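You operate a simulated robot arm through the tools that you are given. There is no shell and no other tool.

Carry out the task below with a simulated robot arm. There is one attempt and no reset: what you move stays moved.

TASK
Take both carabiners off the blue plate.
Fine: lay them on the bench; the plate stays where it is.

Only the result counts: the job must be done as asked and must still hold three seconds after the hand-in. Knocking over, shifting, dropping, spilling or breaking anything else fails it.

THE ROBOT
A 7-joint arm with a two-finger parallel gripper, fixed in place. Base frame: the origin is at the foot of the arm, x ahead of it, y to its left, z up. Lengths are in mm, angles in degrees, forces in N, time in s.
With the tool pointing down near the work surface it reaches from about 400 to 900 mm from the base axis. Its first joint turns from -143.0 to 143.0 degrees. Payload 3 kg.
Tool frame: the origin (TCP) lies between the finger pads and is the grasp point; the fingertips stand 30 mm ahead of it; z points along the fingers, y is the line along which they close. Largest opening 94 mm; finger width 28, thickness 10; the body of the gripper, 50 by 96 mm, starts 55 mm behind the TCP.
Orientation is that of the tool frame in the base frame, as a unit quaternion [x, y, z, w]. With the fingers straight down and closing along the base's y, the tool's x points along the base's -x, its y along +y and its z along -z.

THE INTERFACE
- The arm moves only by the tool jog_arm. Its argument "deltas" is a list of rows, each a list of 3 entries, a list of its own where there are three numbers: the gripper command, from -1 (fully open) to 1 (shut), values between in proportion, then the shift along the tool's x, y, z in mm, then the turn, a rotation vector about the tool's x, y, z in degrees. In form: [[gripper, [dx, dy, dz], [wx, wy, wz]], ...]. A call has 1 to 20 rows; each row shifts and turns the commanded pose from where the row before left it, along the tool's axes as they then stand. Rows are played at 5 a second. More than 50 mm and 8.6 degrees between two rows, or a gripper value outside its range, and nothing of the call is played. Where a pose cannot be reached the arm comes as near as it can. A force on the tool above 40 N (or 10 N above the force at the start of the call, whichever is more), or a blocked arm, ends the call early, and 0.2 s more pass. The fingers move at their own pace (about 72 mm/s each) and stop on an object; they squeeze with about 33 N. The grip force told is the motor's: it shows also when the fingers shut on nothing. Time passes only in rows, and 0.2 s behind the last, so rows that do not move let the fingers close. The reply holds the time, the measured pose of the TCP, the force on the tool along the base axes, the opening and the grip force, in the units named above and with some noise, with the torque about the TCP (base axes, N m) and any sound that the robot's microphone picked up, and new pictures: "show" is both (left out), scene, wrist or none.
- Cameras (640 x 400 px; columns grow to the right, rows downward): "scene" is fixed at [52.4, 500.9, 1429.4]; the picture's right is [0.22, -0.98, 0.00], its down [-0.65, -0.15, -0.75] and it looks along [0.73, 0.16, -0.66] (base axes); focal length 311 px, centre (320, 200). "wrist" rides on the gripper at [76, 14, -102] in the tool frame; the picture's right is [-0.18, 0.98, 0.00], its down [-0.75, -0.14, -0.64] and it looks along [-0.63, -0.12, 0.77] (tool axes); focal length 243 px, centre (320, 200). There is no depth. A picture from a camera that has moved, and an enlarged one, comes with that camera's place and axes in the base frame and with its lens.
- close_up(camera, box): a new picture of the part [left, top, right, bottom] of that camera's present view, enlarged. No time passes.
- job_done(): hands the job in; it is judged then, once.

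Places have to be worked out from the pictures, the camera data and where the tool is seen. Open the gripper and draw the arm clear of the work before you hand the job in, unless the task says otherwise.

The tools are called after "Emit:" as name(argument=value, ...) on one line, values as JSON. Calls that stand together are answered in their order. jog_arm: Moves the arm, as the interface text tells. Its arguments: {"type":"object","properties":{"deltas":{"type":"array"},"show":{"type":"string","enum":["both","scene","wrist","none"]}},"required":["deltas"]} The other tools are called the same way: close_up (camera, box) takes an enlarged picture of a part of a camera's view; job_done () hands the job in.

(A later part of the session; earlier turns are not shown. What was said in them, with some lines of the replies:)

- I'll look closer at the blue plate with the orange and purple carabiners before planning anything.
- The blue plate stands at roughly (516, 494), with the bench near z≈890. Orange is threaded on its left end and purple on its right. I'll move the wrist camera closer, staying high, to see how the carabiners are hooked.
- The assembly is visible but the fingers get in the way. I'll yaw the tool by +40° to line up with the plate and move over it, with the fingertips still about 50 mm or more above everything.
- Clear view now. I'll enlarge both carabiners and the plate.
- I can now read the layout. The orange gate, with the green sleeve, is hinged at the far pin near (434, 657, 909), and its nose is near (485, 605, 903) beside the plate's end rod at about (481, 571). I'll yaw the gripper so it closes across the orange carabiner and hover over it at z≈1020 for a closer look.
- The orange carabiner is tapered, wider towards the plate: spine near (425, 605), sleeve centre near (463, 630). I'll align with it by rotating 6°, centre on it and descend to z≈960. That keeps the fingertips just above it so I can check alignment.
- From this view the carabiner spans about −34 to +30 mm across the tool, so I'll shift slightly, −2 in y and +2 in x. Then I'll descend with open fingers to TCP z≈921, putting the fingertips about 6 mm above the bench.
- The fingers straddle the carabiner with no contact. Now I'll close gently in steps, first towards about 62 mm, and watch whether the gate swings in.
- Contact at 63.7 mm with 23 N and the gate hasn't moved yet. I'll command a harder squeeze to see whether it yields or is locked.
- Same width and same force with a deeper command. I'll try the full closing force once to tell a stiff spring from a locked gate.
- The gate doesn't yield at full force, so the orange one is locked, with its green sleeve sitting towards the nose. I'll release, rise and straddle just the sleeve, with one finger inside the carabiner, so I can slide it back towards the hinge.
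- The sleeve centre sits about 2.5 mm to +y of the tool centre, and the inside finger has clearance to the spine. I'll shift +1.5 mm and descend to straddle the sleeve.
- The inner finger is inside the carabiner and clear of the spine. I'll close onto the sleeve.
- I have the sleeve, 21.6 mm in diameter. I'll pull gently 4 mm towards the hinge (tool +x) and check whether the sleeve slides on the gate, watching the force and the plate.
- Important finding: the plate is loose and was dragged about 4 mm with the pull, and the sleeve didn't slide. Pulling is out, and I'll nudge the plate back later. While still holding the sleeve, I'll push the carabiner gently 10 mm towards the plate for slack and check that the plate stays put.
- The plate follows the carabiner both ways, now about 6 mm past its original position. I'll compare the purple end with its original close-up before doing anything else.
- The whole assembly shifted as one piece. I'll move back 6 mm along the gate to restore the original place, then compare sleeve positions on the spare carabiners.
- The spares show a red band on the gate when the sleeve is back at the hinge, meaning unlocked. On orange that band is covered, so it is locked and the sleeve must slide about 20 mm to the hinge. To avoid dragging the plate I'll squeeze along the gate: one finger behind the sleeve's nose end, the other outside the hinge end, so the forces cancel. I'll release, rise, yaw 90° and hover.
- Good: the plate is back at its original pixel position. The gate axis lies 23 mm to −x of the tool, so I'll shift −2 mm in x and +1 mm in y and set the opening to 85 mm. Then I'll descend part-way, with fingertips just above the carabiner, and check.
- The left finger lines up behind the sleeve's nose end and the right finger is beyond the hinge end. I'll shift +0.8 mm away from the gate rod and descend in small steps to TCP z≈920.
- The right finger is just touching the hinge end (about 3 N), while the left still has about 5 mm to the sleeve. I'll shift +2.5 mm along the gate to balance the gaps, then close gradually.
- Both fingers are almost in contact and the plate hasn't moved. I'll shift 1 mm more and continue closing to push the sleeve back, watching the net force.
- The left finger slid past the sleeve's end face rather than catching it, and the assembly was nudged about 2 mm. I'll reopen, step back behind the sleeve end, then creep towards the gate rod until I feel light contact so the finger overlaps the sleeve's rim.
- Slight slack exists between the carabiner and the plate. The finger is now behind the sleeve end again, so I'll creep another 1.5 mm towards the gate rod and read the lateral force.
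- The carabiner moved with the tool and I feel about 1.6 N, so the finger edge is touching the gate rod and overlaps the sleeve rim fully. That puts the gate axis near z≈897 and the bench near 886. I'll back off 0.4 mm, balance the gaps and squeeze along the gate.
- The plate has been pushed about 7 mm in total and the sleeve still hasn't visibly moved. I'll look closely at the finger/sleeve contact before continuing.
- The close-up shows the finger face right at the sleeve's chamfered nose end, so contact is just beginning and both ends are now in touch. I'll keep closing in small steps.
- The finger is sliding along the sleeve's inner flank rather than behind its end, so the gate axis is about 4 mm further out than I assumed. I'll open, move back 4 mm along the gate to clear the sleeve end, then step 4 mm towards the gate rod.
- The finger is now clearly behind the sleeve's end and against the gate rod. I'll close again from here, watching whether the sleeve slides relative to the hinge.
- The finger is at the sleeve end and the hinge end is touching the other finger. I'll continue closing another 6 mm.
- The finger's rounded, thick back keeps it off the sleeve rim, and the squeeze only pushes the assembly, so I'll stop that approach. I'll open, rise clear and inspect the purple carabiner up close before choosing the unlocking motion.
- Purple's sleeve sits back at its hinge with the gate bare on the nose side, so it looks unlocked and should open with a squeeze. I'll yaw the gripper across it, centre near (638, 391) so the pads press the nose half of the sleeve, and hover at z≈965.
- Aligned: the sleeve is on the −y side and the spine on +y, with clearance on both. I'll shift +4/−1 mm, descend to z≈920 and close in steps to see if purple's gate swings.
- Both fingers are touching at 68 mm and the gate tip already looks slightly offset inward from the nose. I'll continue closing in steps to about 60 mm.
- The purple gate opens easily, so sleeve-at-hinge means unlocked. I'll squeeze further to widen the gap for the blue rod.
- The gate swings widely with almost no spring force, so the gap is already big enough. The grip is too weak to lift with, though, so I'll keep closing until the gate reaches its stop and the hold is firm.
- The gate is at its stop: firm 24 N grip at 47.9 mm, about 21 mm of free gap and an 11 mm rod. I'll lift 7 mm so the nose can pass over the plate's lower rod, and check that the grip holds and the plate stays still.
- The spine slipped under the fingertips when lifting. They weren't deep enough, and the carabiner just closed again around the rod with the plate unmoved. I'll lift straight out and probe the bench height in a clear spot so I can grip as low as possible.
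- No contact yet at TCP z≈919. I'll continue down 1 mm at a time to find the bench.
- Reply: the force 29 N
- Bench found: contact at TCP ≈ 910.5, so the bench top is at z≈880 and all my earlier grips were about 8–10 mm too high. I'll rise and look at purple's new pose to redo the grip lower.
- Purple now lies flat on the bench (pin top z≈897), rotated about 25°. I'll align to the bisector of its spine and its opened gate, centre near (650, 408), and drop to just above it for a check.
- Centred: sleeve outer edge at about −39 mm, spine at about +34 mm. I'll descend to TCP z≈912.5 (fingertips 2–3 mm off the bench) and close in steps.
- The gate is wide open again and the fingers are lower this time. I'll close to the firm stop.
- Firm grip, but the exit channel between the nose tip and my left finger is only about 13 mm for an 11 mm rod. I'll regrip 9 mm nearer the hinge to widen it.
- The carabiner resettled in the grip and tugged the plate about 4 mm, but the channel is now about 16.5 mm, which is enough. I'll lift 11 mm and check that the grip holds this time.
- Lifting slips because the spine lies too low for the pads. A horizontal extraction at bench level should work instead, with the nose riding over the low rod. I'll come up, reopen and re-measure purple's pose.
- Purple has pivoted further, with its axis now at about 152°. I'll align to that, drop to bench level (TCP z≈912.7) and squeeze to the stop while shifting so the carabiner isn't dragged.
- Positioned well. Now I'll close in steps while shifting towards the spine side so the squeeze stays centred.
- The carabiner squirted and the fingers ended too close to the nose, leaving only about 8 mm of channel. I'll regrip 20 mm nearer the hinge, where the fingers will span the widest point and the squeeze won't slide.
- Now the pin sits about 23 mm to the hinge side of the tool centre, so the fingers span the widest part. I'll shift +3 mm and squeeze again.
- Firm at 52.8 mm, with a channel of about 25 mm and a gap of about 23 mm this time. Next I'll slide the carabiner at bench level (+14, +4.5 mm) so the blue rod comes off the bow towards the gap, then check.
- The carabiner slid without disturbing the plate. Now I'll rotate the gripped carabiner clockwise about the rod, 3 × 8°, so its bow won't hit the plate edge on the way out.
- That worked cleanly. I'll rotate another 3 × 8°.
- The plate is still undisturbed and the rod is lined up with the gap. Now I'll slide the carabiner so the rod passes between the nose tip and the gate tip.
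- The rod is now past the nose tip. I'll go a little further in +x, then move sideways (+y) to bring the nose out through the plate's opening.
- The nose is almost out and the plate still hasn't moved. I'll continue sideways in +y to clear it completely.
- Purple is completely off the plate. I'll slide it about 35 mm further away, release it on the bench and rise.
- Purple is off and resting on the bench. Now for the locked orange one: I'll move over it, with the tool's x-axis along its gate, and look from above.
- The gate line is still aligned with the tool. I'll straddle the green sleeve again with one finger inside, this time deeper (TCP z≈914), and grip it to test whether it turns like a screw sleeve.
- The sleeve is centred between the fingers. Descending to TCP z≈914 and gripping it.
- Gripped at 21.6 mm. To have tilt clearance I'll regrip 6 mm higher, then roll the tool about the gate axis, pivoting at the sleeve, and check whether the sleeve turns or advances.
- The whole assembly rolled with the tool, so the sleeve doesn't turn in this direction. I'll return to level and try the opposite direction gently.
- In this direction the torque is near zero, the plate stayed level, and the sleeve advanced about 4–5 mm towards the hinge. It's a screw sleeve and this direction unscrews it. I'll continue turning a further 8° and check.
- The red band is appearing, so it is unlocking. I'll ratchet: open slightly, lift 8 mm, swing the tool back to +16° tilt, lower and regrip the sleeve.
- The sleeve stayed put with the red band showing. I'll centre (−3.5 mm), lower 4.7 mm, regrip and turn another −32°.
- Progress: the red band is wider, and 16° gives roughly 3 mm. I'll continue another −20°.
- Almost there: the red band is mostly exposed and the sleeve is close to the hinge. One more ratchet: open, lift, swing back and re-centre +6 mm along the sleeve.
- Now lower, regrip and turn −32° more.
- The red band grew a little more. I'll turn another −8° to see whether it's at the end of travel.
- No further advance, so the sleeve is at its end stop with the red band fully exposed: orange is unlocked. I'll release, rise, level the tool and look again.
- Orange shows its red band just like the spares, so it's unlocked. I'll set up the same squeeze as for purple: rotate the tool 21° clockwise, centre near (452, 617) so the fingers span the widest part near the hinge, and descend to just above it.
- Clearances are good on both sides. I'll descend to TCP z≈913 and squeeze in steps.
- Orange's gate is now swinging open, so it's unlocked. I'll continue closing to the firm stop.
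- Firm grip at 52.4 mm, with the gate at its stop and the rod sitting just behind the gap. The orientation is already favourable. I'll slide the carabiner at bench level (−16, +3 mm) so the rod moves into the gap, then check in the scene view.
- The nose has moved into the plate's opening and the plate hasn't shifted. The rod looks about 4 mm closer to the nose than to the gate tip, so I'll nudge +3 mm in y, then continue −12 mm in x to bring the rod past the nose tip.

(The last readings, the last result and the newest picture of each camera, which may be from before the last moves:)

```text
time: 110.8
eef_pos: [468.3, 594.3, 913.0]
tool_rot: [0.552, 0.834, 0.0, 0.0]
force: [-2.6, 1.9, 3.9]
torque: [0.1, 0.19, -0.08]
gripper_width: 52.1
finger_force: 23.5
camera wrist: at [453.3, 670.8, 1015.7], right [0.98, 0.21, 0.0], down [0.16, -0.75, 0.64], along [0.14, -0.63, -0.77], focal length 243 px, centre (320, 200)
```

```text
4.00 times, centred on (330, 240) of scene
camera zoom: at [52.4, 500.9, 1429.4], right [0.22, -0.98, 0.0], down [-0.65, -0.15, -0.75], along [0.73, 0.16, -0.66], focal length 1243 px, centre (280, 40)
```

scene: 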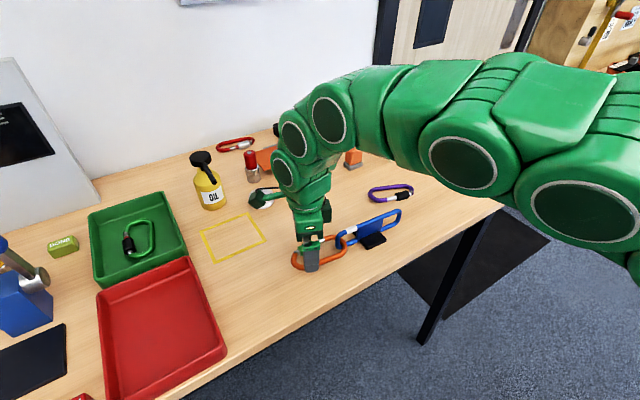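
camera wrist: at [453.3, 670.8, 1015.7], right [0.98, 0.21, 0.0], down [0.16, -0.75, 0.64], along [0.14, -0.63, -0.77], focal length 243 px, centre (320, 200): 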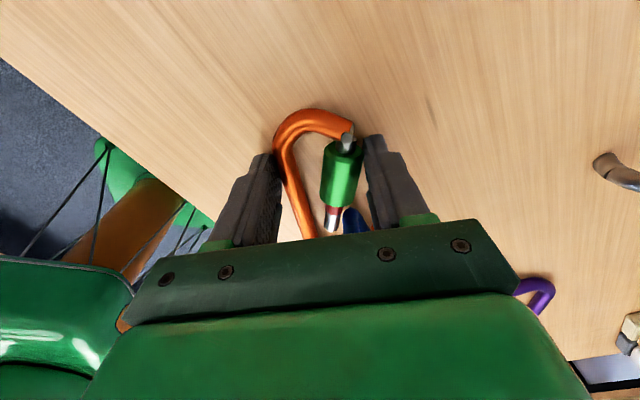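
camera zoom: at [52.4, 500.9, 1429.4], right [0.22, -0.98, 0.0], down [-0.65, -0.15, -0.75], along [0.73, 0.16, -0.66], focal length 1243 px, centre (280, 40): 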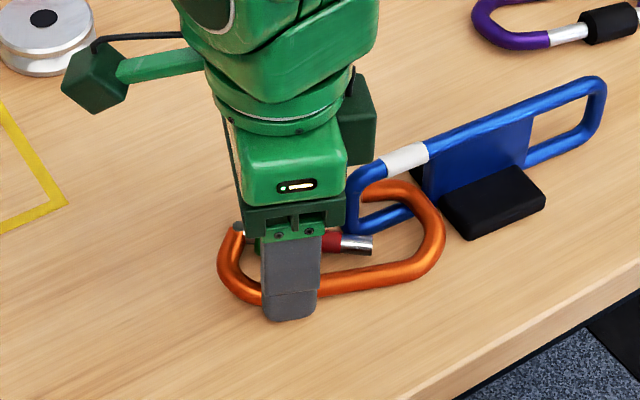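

The rod is now past the nose tip with about 4 mm clearance, and the foot hasn't moved. Now I'll move sideways (−y) to bring the nose out through the opening.

Emit:
jog_arm(deltas=[[0.2, [0, -4, 0], [0, 0, 0]], [0.2, [0, -5, 0], [0, 0, 0]], [0.2, [0, -6, 0], [0, 0, 0]], [0.2, [0, 0, 0], [0, 0, 0]]], show="wrist")

Emit:
close_up(camera="wrist", box=[200, 60, 440, 260])

Emit:
close_up(camera="scene", box=[260, 190, 400, 290])

```text
time: 111.8
eef_pos: [455.1, 589.8, 910.9]
tool_rot: [0.554, 0.833, 0.001, 0.0]
force: [6.0, 3.1, 14.2]
torque: [0.11, 0.05, -0.01]
gripper_width: 52.4
finger_force: 23.9
camera wrist: at [439.6, 664.9, 1015.5], right [0.98, 0.21, 0.0], down [0.16, -0.75, 0.64], along [0.14, -0.63, -0.77], focal length 243 px, centre (320, 200)
```

wrist: 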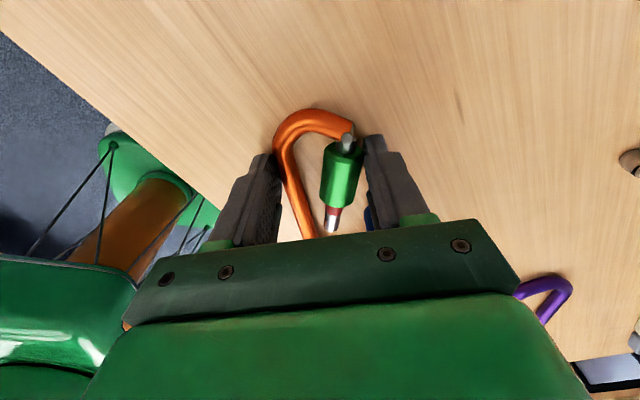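

```text
2.00 times, centred on (320, 160) of wrist
camera zoom: at [439.6, 664.9, 1015.5], right [0.98, 0.21, 0.0], down [0.16, -0.75, 0.64], along [0.14, -0.63, -0.77], focal length 485 px, centre (320, 280)
```

zoom: 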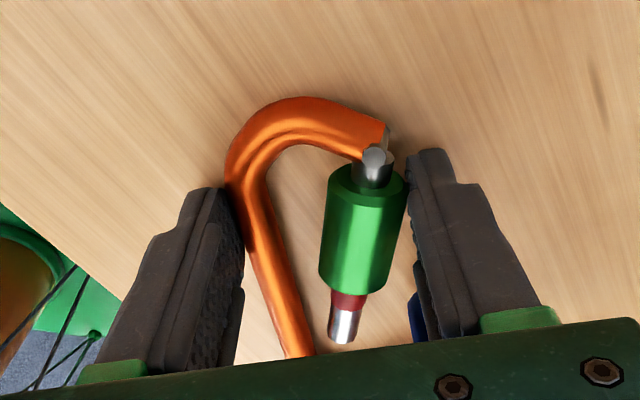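

```text
4.00 times, centred on (330, 240) of scene
camera zoom: at [52.4, 500.9, 1429.4], right [0.22, -0.98, 0.0], down [-0.65, -0.15, -0.75], along [0.73, 0.16, -0.66], focal length 1243 px, centre (280, 40)
```

zoom: 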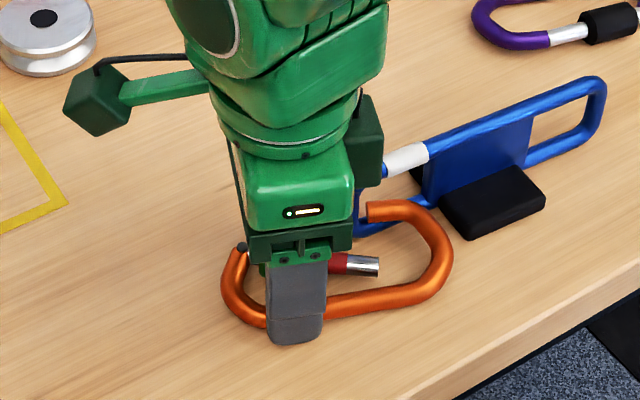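

The nose is riding up over the lower rod (14 N upward on the tool) and the plate hasn't shifted. I'll ease up 3 mm to relieve that and keep moving sideways.

Emit:
jog_arm(deltas=[[0.2, [0, 0, -1.5], [0, 0, 0]], [0.2, [0.5, -2, -1.5], [0, 0, 0]], [0.2, [0.5, -4, 0], [0, 0, 0]], [0.2, [0.5, -5, 0], [0, 0, 0]], [0.2, [0, 0, 0], [0, 0, 0]]], show="wrist")

Emit:
close_up(camera="wrist", box=[200, 60, 440, 260])

Emit:
close_up(camera="scene", box=[260, 190, 400, 290])

```text
time: 113.0
eef_pos: [445.9, 586.2, 914.4]
tool_rot: [0.554, 0.833, 0.0, 0.0]
force: [0.0, -0.6, -0.5]
torque: [0.03, 0.01, -0.03]
gripper_width: 52.4
finger_force: 23.9
camera wrist: at [428.9, 661.5, 1018.1], right [0.98, 0.21, 0.0], down [0.16, -0.75, 0.64], along [0.14, -0.63, -0.77], focal length 243 px, centre (320, 200)
```

wrist: 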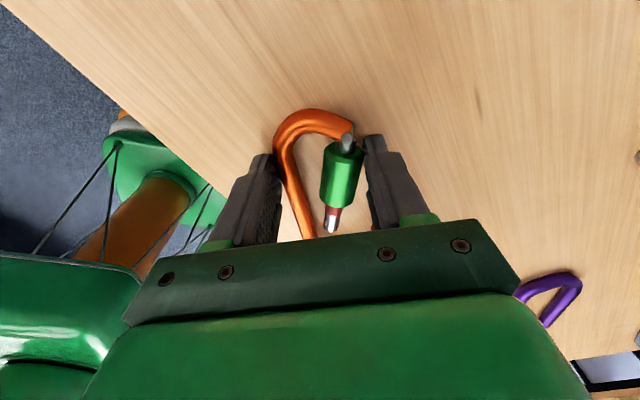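

```text
2.00 times, centred on (320, 160) of wrist
camera zoom: at [428.9, 661.5, 1018.1], right [0.98, 0.21, 0.0], down [0.16, -0.75, 0.64], along [0.14, -0.63, -0.77], focal length 485 px, centre (320, 280)
```

zoom: 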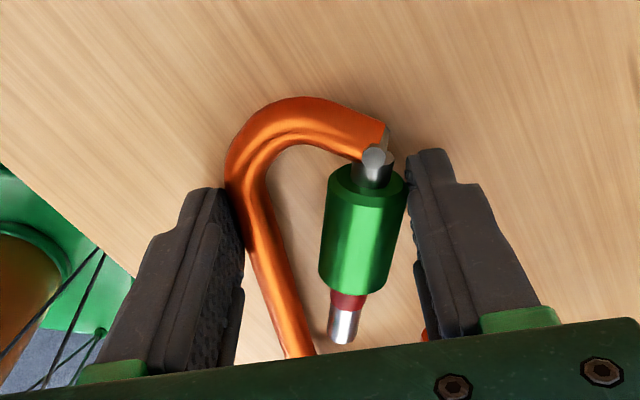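

```text
4.00 times, centred on (330, 240) of scene
camera zoom: at [52.4, 500.9, 1429.4], right [0.22, -0.98, 0.0], down [-0.65, -0.15, -0.75], along [0.73, 0.16, -0.66], focal length 1243 px, centre (280, 40)
```

zoom: 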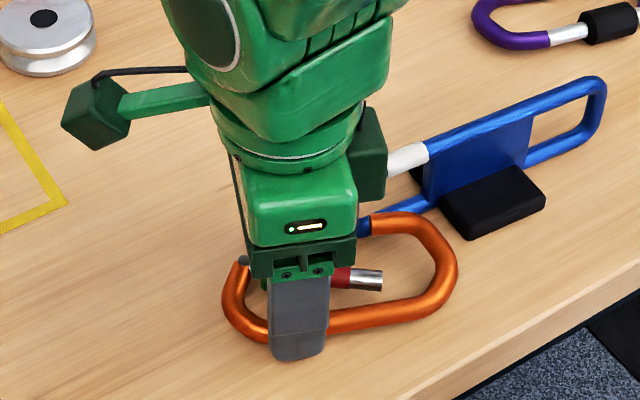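

Forces are back to zero. I'll continue 20 mm further sideways to fully clear the plate.

Emit:
jog_arm(deltas=[[0.2, [1, -6, 0], [0, 0, 0]], [0.2, [1, -7, 0], [0, 0, 0]], [0.2, [2, -7, 0], [0, 0, 0]], [0.2, [0, 0, 0], [0, 0, 0]]], show="none")

Emit:
close_up(camera="scene", box=[260, 190, 400, 290])

Emit:
close_up(camera="scene", box=[320, 205, 400, 265])

```text
time: 114.0
eef_pos: [423.3, 583.4, 915.6]
tool_rot: [0.552, 0.834, 0.0, 0.0]
force: [-0.2, 0.0, -1.4]
torque: [0.03, 0.0, -0.01]
gripper_width: 52.2
finger_force: 24.2
```

```text
4.00 times, centred on (330, 240) of scene
camera zoom: at [52.4, 500.9, 1429.4], right [0.22, -0.98, 0.0], down [-0.65, -0.15, -0.75], along [0.73, 0.16, -0.66], focal length 1243 px, centre (280, 40)
```

zoom: 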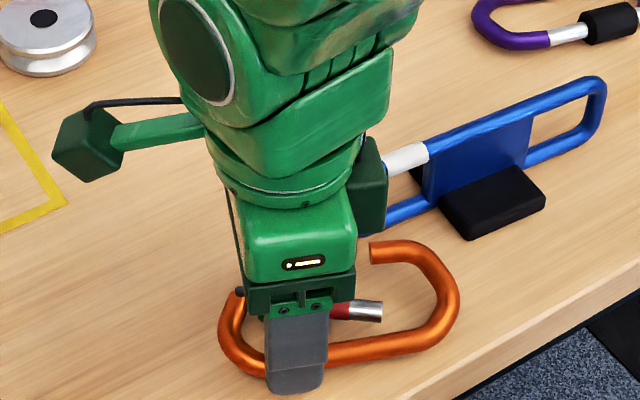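

```text
6.67 times, centred on (360, 235) of scene
camera zoom: at [52.4, 500.9, 1429.4], right [0.22, -0.98, 0.0], down [-0.65, -0.15, -0.75], along [0.73, 0.16, -0.66], focal length 2072 px, centre (53, -33)
```

zoom: 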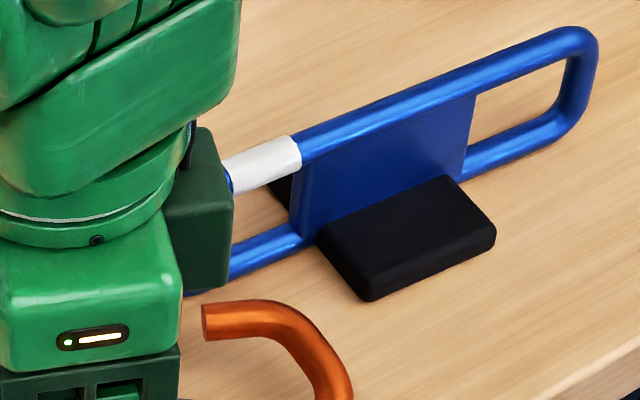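

Orange is fully clear of the plate. I'll slide it 60 mm away along the bench so it won't be in the way when I put the plate back, then release it.

Emit:
jog_arm(deltas=[[0.2, [12, 0, 0], [0, 0, 0]], [0.2, [12, 0, 0], [0, 0, 0]], [0.2, [12, 0, 0], [0, 0, 0]], [0.2, [12, 0, 0], [0, 0, 0]], [0.2, [12, 0, 0], [0, 0, 0]], [0.2, [0, 0, 1], [0, 0, 0]], [-0.2, [0, 0, 0], [0, 0, 0]], [-0.5, [0, 0, 0], [0, 0, 0]], [-0.9, [0, 0, 0], [0, 0, 0]], [-0.9, [0, 0, 0], [0, 0, 0]], [-0.9, [0, 0, -20], [0, 0, 0]], [-0.9, [0, 0, -35], [0, 0, 0]], [-0.9, [0, 0, -40], [0, 0, 0]], [-0.9, [0, 0, 0], [0, 0, 0]]], show="both")

Emit:
close_up(camera="scene", box=[260, 170, 440, 300])

```text
time: 117.0
eef_pos: [402.7, 636.1, 1007.8]
tool_rot: [0.552, 0.834, 0.0, 0.0]
force: [-0.3, -0.3, 1.1]
torque: [0.01, 0.02, -0.01]
gripper_width: 89.3
finger_force: 0.1
camera wrist: at [387.2, 713.0, 1111.8], right [0.98, 0.21, 0.0], down [0.16, -0.75, 0.64], along [0.14, -0.63, -0.77], focal length 243 px, centre (320, 200)
```

scene: 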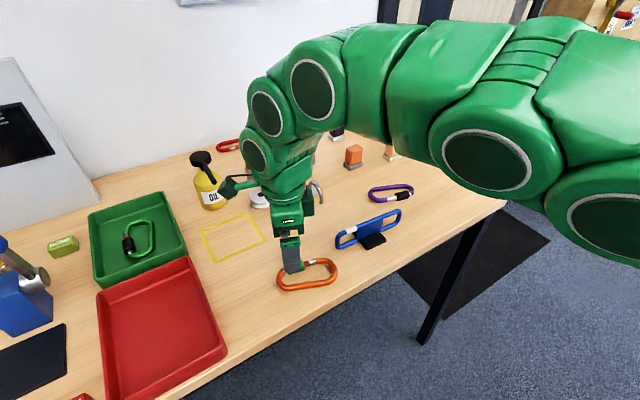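
wrist: 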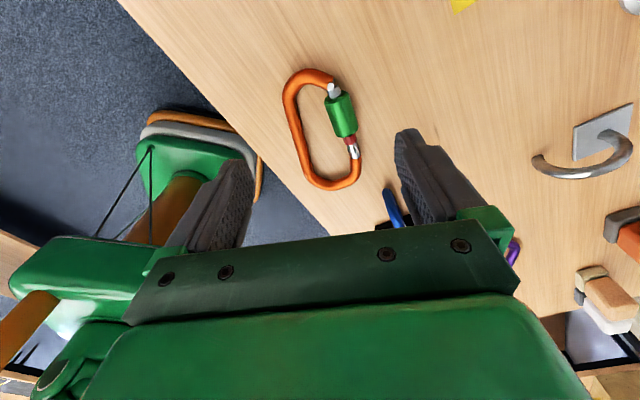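

```text
3.08 times, centred on (350, 235) of scene
camera zoom: at [52.4, 500.9, 1429.4], right [0.22, -0.98, 0.0], down [-0.65, -0.15, -0.75], along [0.73, 0.16, -0.66], focal length 956 px, centre (228, 92)
```

zoom: 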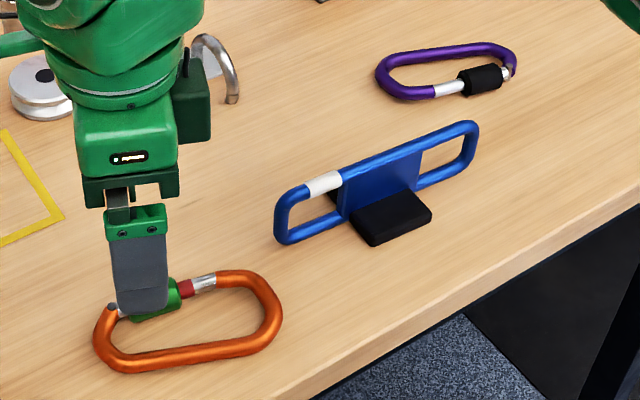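

Both carabiners are off and lying on the bench. Now the plate must go back to where it started, so I'll measure its current offset using the same close-up windows I took at the beginning.

Emit:
close_up(camera="scene", box=[340, 190, 440, 260])

Emit:
close_up(camera="scene", box=[275, 215, 365, 280])

Emit:
close_up(camera="scene", box=[270, 180, 450, 292])

```text
5.71 times, centred on (390, 225) of scene
camera zoom: at [52.4, 500.9, 1429.4], right [0.22, -0.98, 0.0], down [-0.65, -0.15, -0.75], along [0.73, 0.16, -0.66], focal length 1776 px, centre (-80, 57)
```

zoom: 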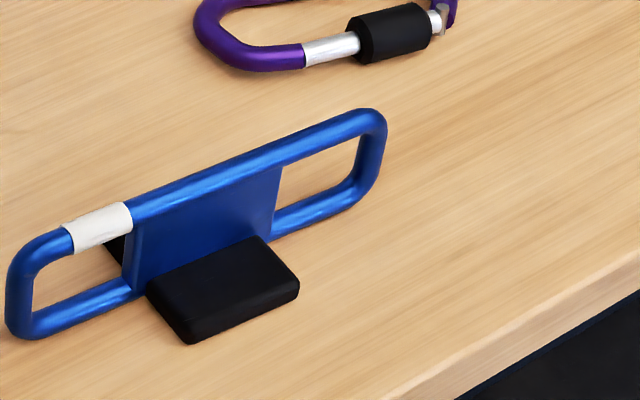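

```text
6.15 times, centred on (320, 248) of scene
camera zoom: at [52.4, 500.9, 1429.4], right [0.22, -0.98, 0.0], down [-0.65, -0.15, -0.75], along [0.73, 0.16, -0.66], focal length 1913 px, centre (320, -92)
```

zoom: 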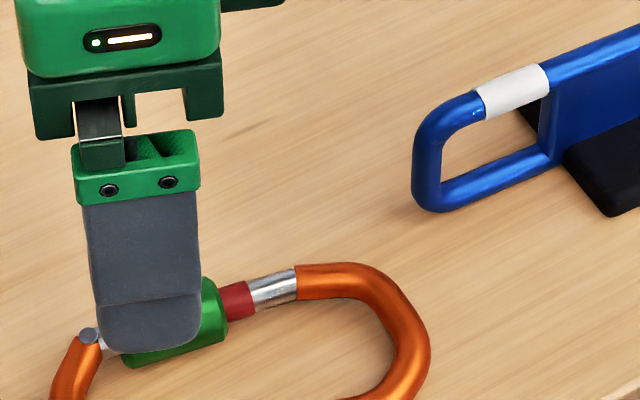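

```text
3.56 times, centred on (360, 236) of scene
camera zoom: at [52.4, 500.9, 1429.4], right [0.22, -0.98, 0.0], down [-0.65, -0.15, -0.75], along [0.73, 0.16, -0.66], focal length 1105 px, centre (178, 72)
```

zoom: 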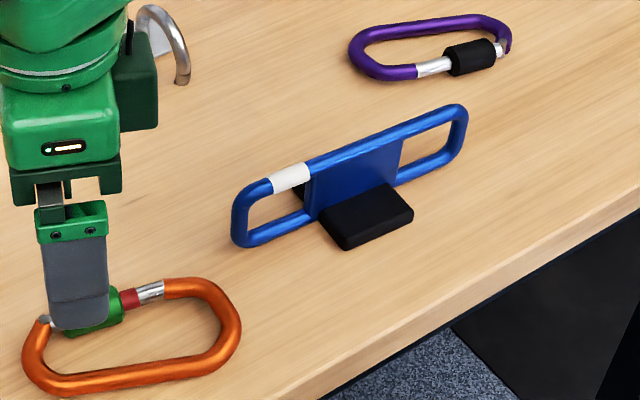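

The plate is offset by about (+14.7, −14.2) mm with roughly 1° of clockwise yaw. I'll go above its centre, aligned with its top rod, so I can grip that rod and slide the plate back.

Emit:
jog_arm(deltas=[[-0.9, [0, 0, -15], [0, 0, 0]], [-0.9, [0, 0, 0], [0, 0, -5.8]], [-0.6, [0, 0, 0], [0, 0, -5.8]], [-0.3, [0, 0, 0], [0, 0, -5.7]], [-0.1, [-40.3, 3.4, 0], [0, 0, 0]], [-0.1, [-40.3, 3.4, 0], [0, 0, 0]], [-0.1, [-40.3, 3.4, 0], [0, 0, 0]], [-0.1, [-40.3, 3.4, 0], [0, 0, 0]], [-0.1, [-40.3, 3.4, 0], [0, 0, 0]], [-0.1, [0, 0, 0], [0, 0, 0]]], show="both")

Emit:
close_up(camera="wrist", box=[200, 40, 440, 240])

```text
time: 119.2
eef_pos: [542.4, 495.0, 1027.6]
tool_rot: [0.422, 0.907, 0.0, 0.0]
force: [0.0, 0.8, 0.0]
torque: [-0.02, 0.02, -0.02]
gripper_width: 51.7
finger_force: 0.1
camera wrist: at [505.0, 562.1, 1131.1], right [0.87, 0.49, 0.0], down [0.38, -0.67, 0.64], along [0.32, -0.56, -0.77], focal length 243 px, centre (320, 200)
```

scene: 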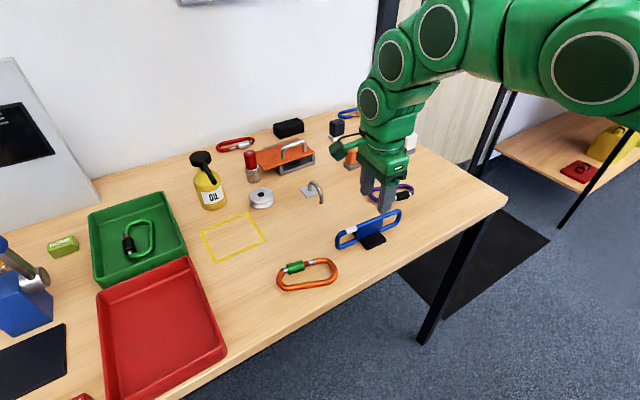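
wrist: 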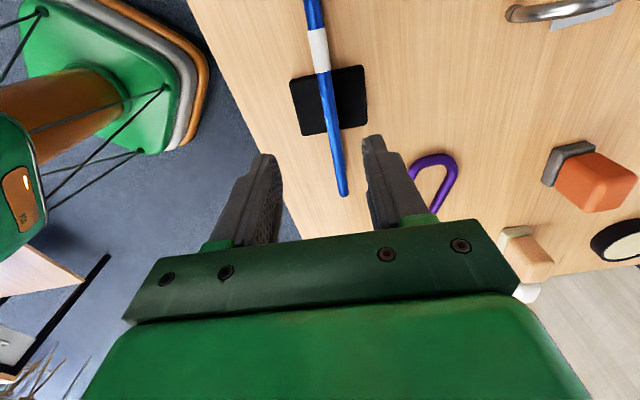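

```text
2.00 times, centred on (320, 140) of wrist
camera zoom: at [505.0, 562.1, 1131.1], right [0.87, 0.49, 0.0], down [0.38, -0.67, 0.64], along [0.32, -0.56, -0.77], focal length 485 px, centre (320, 320)
```

zoom: 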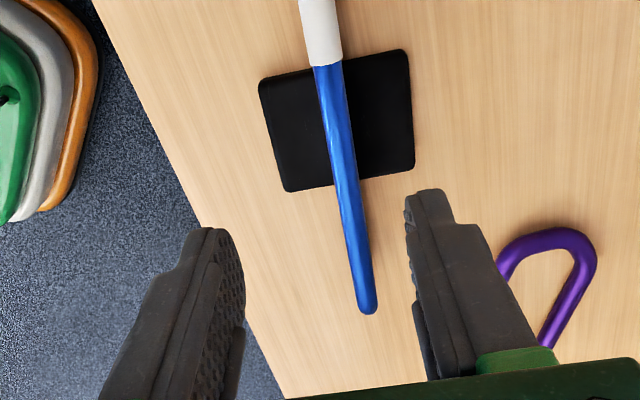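

The top rod is parallel to the tool's x-axis, and I'm 9 mm off in y. I'll shift, descend so the fingers straddle the top rod (TCP z≈940), and close gently on it.

Emit:
jog_arm(deltas=[[-0.1, [0, 9, 0], [0, 0, -0.6]], [-0.1, [0, 0, 35], [0, 0, 0]], [-0.1, [0, 0, 35], [0, 0, 0]], [-0.1, [0, 0, 19], [0, 0, 0]], [-0.1, [0, 0, 0], [0, 0, 0]]], show="wrist")

Emit:
close_up(camera="wrist", box=[200, 40, 440, 240])

Emit:
close_up(camera="scene", box=[340, 190, 440, 260])

```text
time: 120.4
eef_pos: [550.4, 500.8, 935.0]
tool_rot: [0.416, 0.909, 0.0, 0.0]
force: [0.6, -0.7, -0.2]
torque: [0.0, 0.05, 0.0]
gripper_width: 51.8
finger_force: 0.0
camera wrist: at [511.8, 567.5, 1039.5], right [0.86, 0.5, 0.0], down [0.38, -0.66, 0.64], along [0.32, -0.56, -0.77], focal length 243 px, centre (320, 200)
```

wrist: 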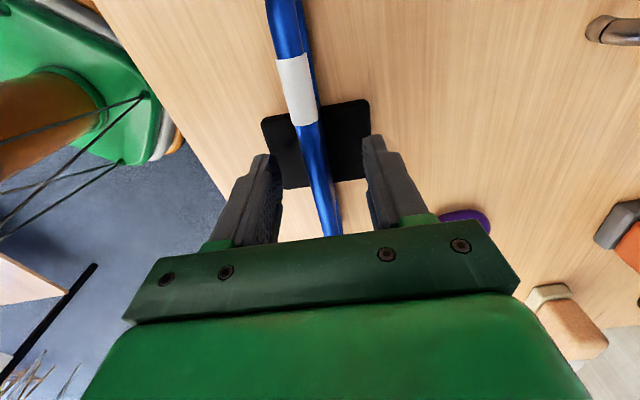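

```text
2.00 times, centred on (320, 140) of wrist
camera zoom: at [511.8, 567.5, 1039.5], right [0.86, 0.5, 0.0], down [0.38, -0.66, 0.64], along [0.32, -0.56, -0.77], focal length 485 px, centre (320, 320)
```

zoom: 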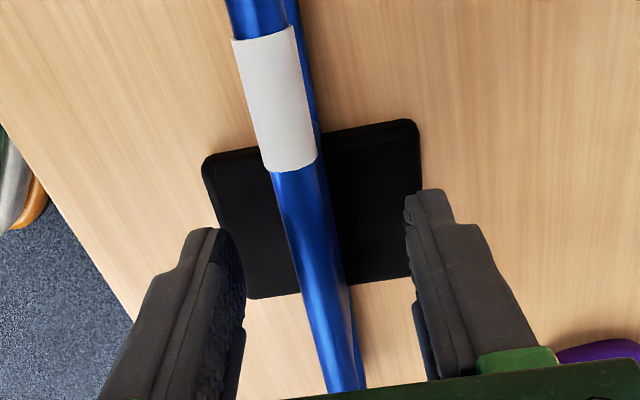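

```text
5.71 times, centred on (390, 225) of scene
camera zoom: at [52.4, 500.9, 1429.4], right [0.22, -0.98, 0.0], down [-0.65, -0.15, -0.75], along [0.73, 0.16, -0.66], focal length 1776 px, centre (-80, 57)
```

zoom: 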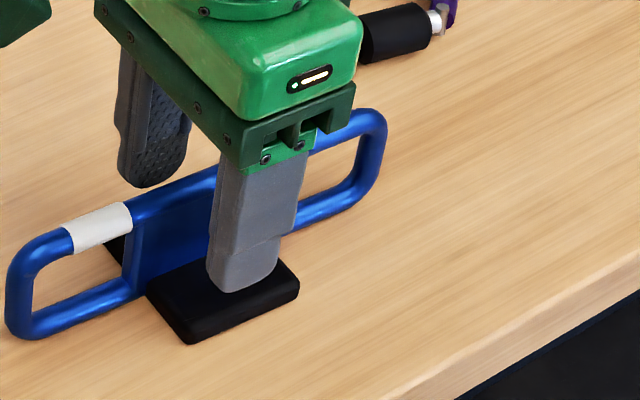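

Aligned within 1 mm. Closing onto the top rod.

Emit:
jog_arm(deltas=[[0.3, [0, 0.8, 0], [0, 0, 0]], [0.6, [0, 0, 0], [0, 0, 0]], [0.75, [0, 0, 0], [0, 0, 0]], [0.9, [0, 0, 0], [0, 0, 0]], [0.9, [0, 0, 0], [0, 0, 0]]], show="none")

Emit:
close_up(camera="scene", box=[340, 190, 440, 260])

```text
time: 121.7
eef_pos: [550.7, 501.0, 936.8]
tool_rot: [0.416, 0.909, 0.002, 0.0]
force: [-3.0, -4.0, 6.3]
torque: [-0.09, -0.04, 0.02]
gripper_width: 10.4
finger_force: 32.9
stopped in row 5: the force on the tool passed its limit at 42 N (the readings are from after the stop); the commanded pose is now the measured one
```

```text
5.71 times, centred on (390, 225) of scene
camera zoom: at [52.4, 500.9, 1429.4], right [0.22, -0.98, 0.0], down [-0.65, -0.15, -0.75], along [0.73, 0.16, -0.66], focal length 1776 px, centre (-80, 57)
```

zoom: 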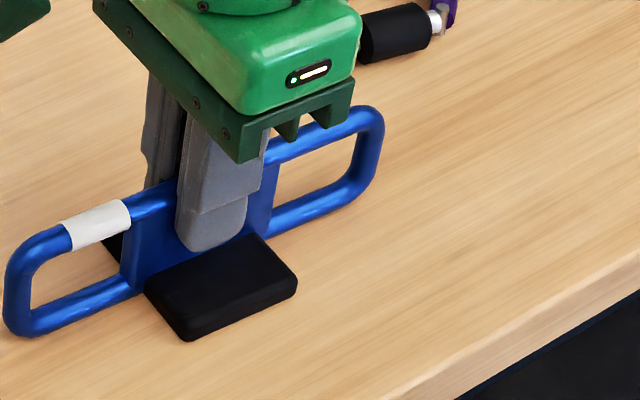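

Holding the rod firmly (10.4 mm). Now I'll slide the plate back: about +20.3 mm along its axis, −3 mm sideways, and 0.9° of counter-clockwise yaw, in small steps.

Emit:
jog_arm(deltas=[[0.85, [3.4, -0.5, 0], [0, 0, -0.15]], [0.85, [3.4, -0.5, 0], [0, 0, -0.15]], [0.85, [3.4, -0.5, 0], [0, 0, -0.15]], [0.85, [3.4, -0.5, 0], [0, 0, -0.15]], [0.85, [3.4, -0.5, 0], [0, 0, -0.15]], [0.85, [3.3, -0.5, 0], [0, 0, -0.15]], [0.85, [0, 0, 0], [0, 0, 0]]], show="none")

Emit:
close_up(camera="scene", box=[340, 190, 440, 260])

Emit:
close_up(camera="scene", box=[275, 215, 365, 280])

```text
time: 123.3
eef_pos: [535.4, 513.9, 937.4]
tool_rot: [0.41, 0.912, 0.001, 0.0]
force: [3.4, -12.5, 21.4]
torque: [-0.05, 0.01, 0.01]
gripper_width: 10.6
finger_force: 33.3
```

```text
5.71 times, centred on (390, 225) of scene
camera zoom: at [52.4, 500.9, 1429.4], right [0.22, -0.98, 0.0], down [-0.65, -0.15, -0.75], along [0.73, 0.16, -0.66], focal length 1776 px, centre (-80, 57)
```

zoom: 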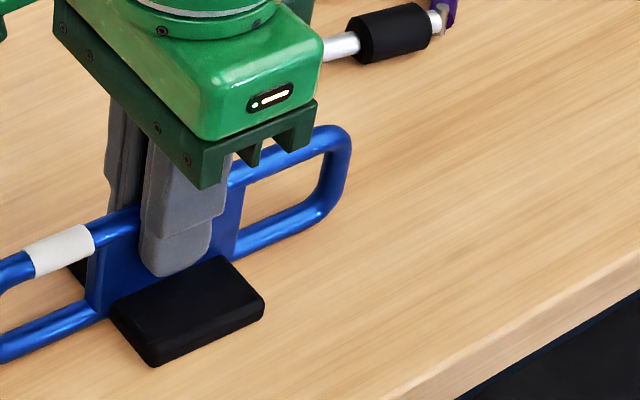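

```text
6.15 times, centred on (320, 248) of scene
camera zoom: at [52.4, 500.9, 1429.4], right [0.22, -0.98, 0.0], down [-0.65, -0.15, -0.75], along [0.73, 0.16, -0.66], focal length 1913 px, centre (320, -92)
```

zoom: 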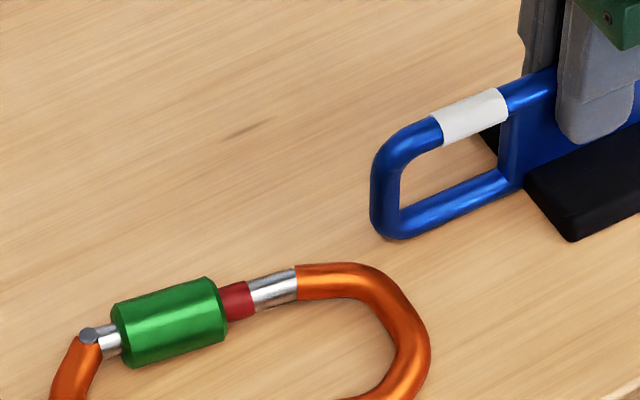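

Within about 2 mm of the original. The tool is pressing down with 21 N, so I'll ease up slightly and finish the last 2 mm.

Emit:
jog_arm(deltas=[[0.85, [0, 0, -0.5], [0, 0, 0]], [0.85, [1.0, 0, 0], [0, 0, 0]], [0.85, [1.0, -0.1, 0], [0, 0, 0]], [0.85, [0, 0, 0], [0, 0, 0]]], show="none")

Emit:
close_up(camera="scene", box=[340, 190, 440, 260])

Emit:
close_up(camera="scene", box=[275, 215, 365, 280])

```text
time: 124.3
eef_pos: [534.3, 516.1, 937.8]
tool_rot: [0.409, 0.912, 0.001, 0.0]
force: [2.6, -2.8, 3.0]
torque: [0.05, 0.02, -0.03]
gripper_width: 10.7
finger_force: 32.5
```

```text
5.71 times, centred on (390, 225) of scene
camera zoom: at [52.4, 500.9, 1429.4], right [0.22, -0.98, 0.0], down [-0.65, -0.15, -0.75], along [0.73, 0.16, -0.66], focal length 1776 px, centre (-80, 57)
```

zoom: 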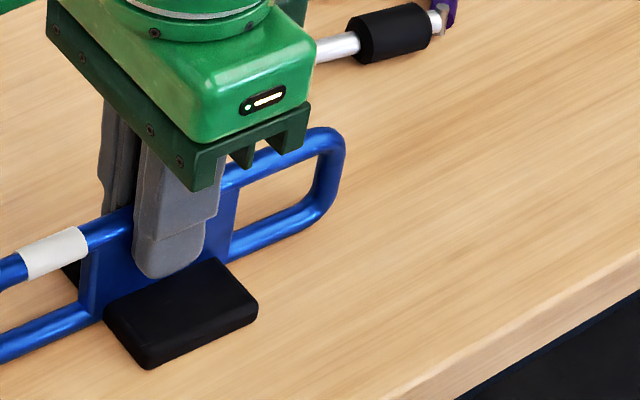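

```text
6.15 times, centred on (320, 248) of scene
camera zoom: at [52.4, 500.9, 1429.4], right [0.22, -0.98, 0.0], down [-0.65, -0.15, -0.75], along [0.73, 0.16, -0.66], focal length 1913 px, centre (320, -92)
```

zoom: 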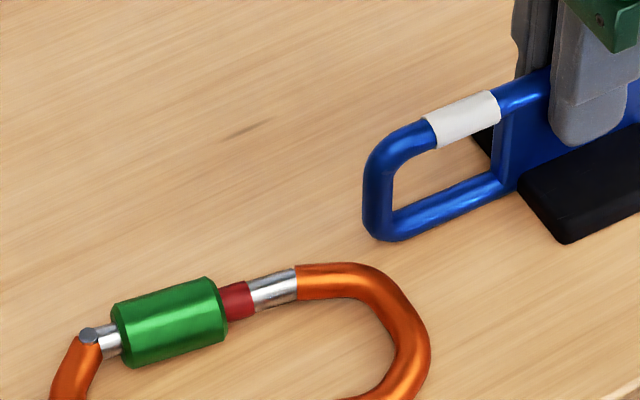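

Overshot by about 1 mm (3 px). I'll move back 1.2 mm.

Emit:
jog_arm(deltas=[[0.85, [-1.2, 0, 0], [0, 0, 0]], [0.85, [0, 0, 0], [0, 0, 0]]], show="none")

Emit:
close_up(camera="scene", box=[340, 190, 440, 260])

Emit:
close_up(camera="scene", box=[275, 215, 365, 280])

```text
time: 124.9
eef_pos: [534.7, 514.3, 937.9]
tool_rot: [0.409, 0.913, 0.001, 0.0]
force: [-0.7, -0.7, 0.2]
torque: [0.02, 0.01, 0.04]
gripper_width: 10.3
finger_force: 32.9
```

```text
5.71 times, centred on (390, 225) of scene
camera zoom: at [52.4, 500.9, 1429.4], right [0.22, -0.98, 0.0], down [-0.65, -0.15, -0.75], along [0.73, 0.16, -0.66], focal length 1776 px, centre (-80, 57)
```

zoom: 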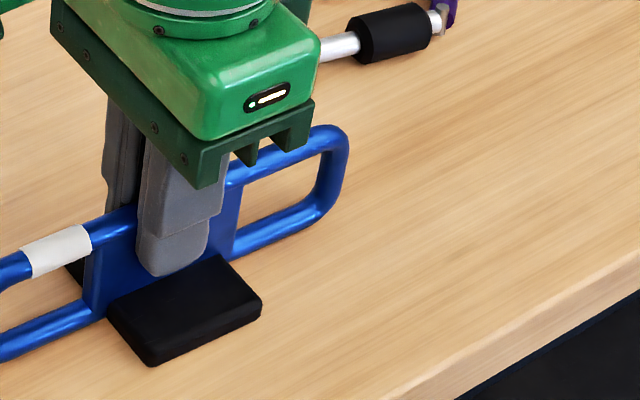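

```text
6.15 times, centred on (320, 248) of scene
camera zoom: at [52.4, 500.9, 1429.4], right [0.22, -0.98, 0.0], down [-0.65, -0.15, -0.75], along [0.73, 0.16, -0.66], focal length 1913 px, centre (320, -92)
```

zoom: 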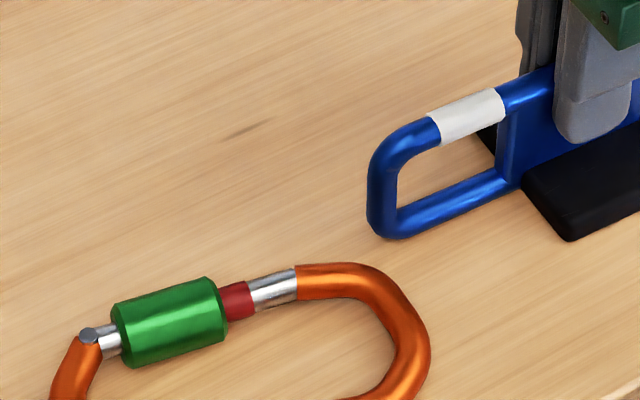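

The plate now matches its original position in both windows to within a pixel. I'll open the fingers gently and lift straight up.

Emit:
jog_arm(deltas=[[0.6, [0, 0, 0], [0, 0, 0]], [0.3, [0, 0, 0], [0, 0, 0]], [0.0, [0, 0, 0], [0, 0, 0]], [0.0, [0, 0, 0], [0, 0, 0]], [0.0, [0, 0, -20], [0, 0, 0]], [0.0, [0, 0, -30], [0, 0, 0]], [0.0, [0, 0, -40], [0, 0, 0]], [-1, [0, 0, -40], [0, 0, 0]], [-1, [0, 0, -30], [0, 0, 0]], [-1, [0, 0, 0], [0, 0, 0]]], show="scene")

Emit:
close_up(camera="scene", box=[340, 190, 440, 260])

Emit:
close_up(camera="scene", box=[275, 215, 365, 280])

```text
time: 127.1
eef_pos: [535.6, 514.5, 1097.9]
tool_rot: [0.409, 0.912, 0.001, 0.0]
force: [0.2, 0.1, -0.3]
torque: [-0.02, -0.02, 0.01]
gripper_width: 93.9
finger_force: 0.2
```

scene: 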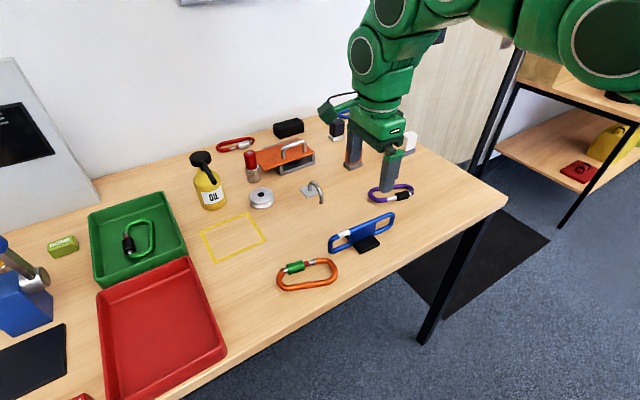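

```text
5.71 times, centred on (390, 225) of scene
camera zoom: at [52.4, 500.9, 1429.4], right [0.22, -0.98, 0.0], down [-0.65, -0.15, -0.75], along [0.73, 0.16, -0.66], focal length 1776 px, centre (-80, 57)
```

zoom: 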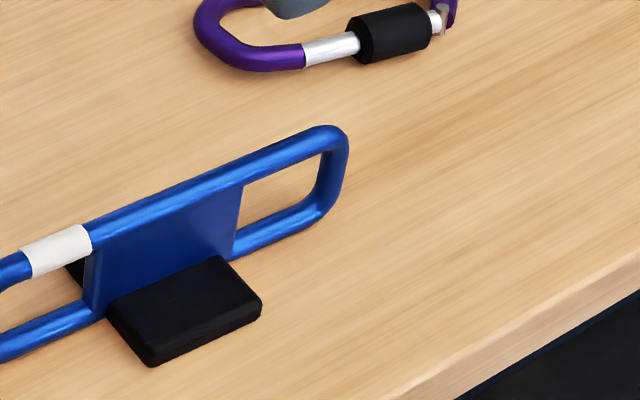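

```text
6.15 times, centred on (320, 248) of scene
camera zoom: at [52.4, 500.9, 1429.4], right [0.22, -0.98, 0.0], down [-0.65, -0.15, -0.75], along [0.73, 0.16, -0.66], focal length 1913 px, centre (320, -92)
```

zoom: 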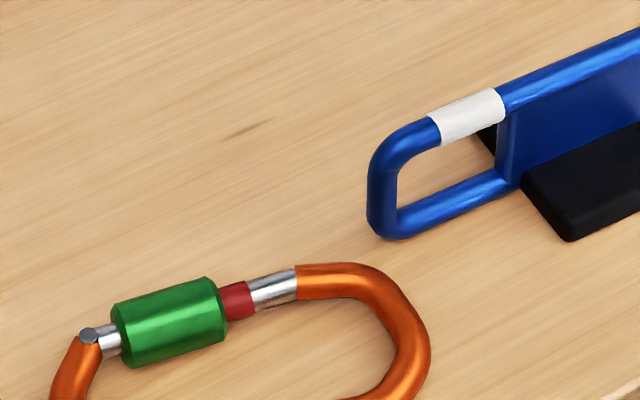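

The plate is in place and both carabiners lie free. I'll draw the arm back clear of the bench, towards its starting pose, and do a final check.

Emit:
jog_arm(deltas=[[-1, [0, 0, -30], [0, 0, 0]], [-1, [-14.7, -46, 0], [0, 0, 0]], [-1, [-14.7, -46, 0], [0, 0, 0]], [-1, [-14.7, -46, 0], [0, 0, 0]], [-1, [-14.7, -46, 0], [0, 0, 0]], [-1, [-14.7, -46, 0], [0, 0, 0]], [-1, [0, 0, 0], [0, 0, 0]], [-1, [0, 0, 0], [0, 0, 0]]], show="scene")

Emit:
close_up(camera="scene", box=[260, 160, 450, 300])

Emit:
close_up(camera="scene", box=[200, 90, 440, 240])

```text
time: 128.9
eef_pos: [415.9, 309.1, 1126.8]
tool_rot: [0.409, 0.912, 0.001, 0.0]
force: [1.4, -0.4, 0.2]
torque: [-0.02, 0.0, -0.02]
gripper_width: 94.0
finger_force: 0.1
```

scene: 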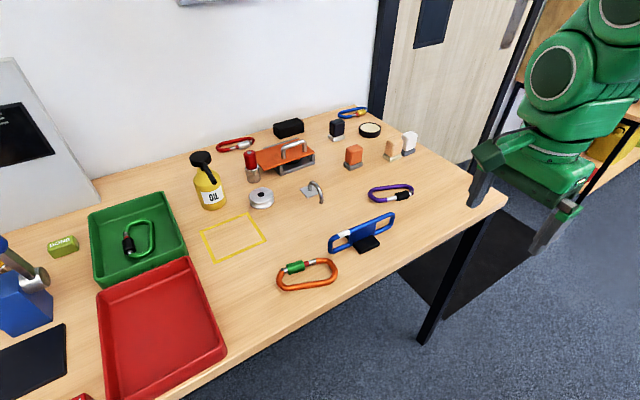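

```text
2.86 times, centred on (355, 230) of scene
camera zoom: at [52.4, 500.9, 1429.4], right [0.22, -0.98, 0.0], down [-0.65, -0.15, -0.75], along [0.73, 0.16, -0.66], focal length 888 px, centre (220, 114)
```

zoom: 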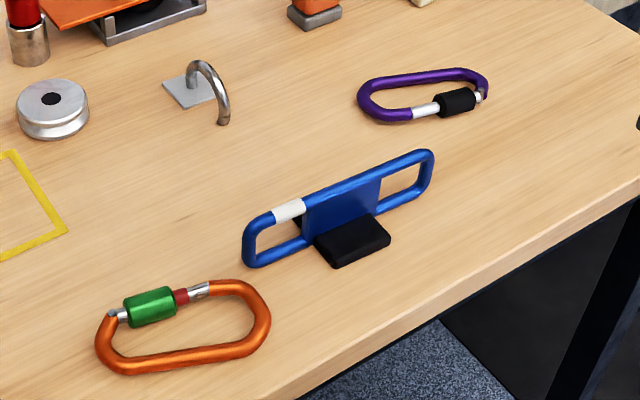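

```text
2.67 times, centred on (320, 165) of scene
camera zoom: at [52.4, 500.9, 1429.4], right [0.22, -0.98, 0.0], down [-0.65, -0.15, -0.75], along [0.73, 0.16, -0.66], focal length 829 px, centre (320, 293)
```

zoom: 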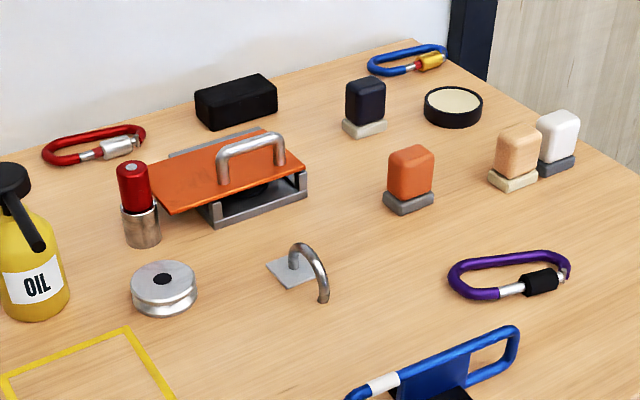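

Everything checks out in the final views. Both carabiners lie on the bench off the plate, the plate is back in its original place, the other objects are where they were, and the arm is clear with the gripper open. Handing in.

Emit:
job_done()

```text
The job is handed in.
```

Both carabiners are off the blue plate and lying on the bench, and the job is handed in.

- **Purple:** its gate was already unlocked. I squeezed the gate open and slid the carabiner off at bench level.
- **Orange:** its gate was screw-locked. I unscrewed the green sleeve until the red band showed, then took it off the same way.
- **Plate:** it is loose on the bench and was dragged about 20 mm while I worked. I gripped its top rod and slid it back. It now matches the starting pictures to within about a pixel, roughly half a millimetre.

Nothing else on the bench looks moved in the final pictures. The gripper is open and the arm is drawn back clear of the bench.
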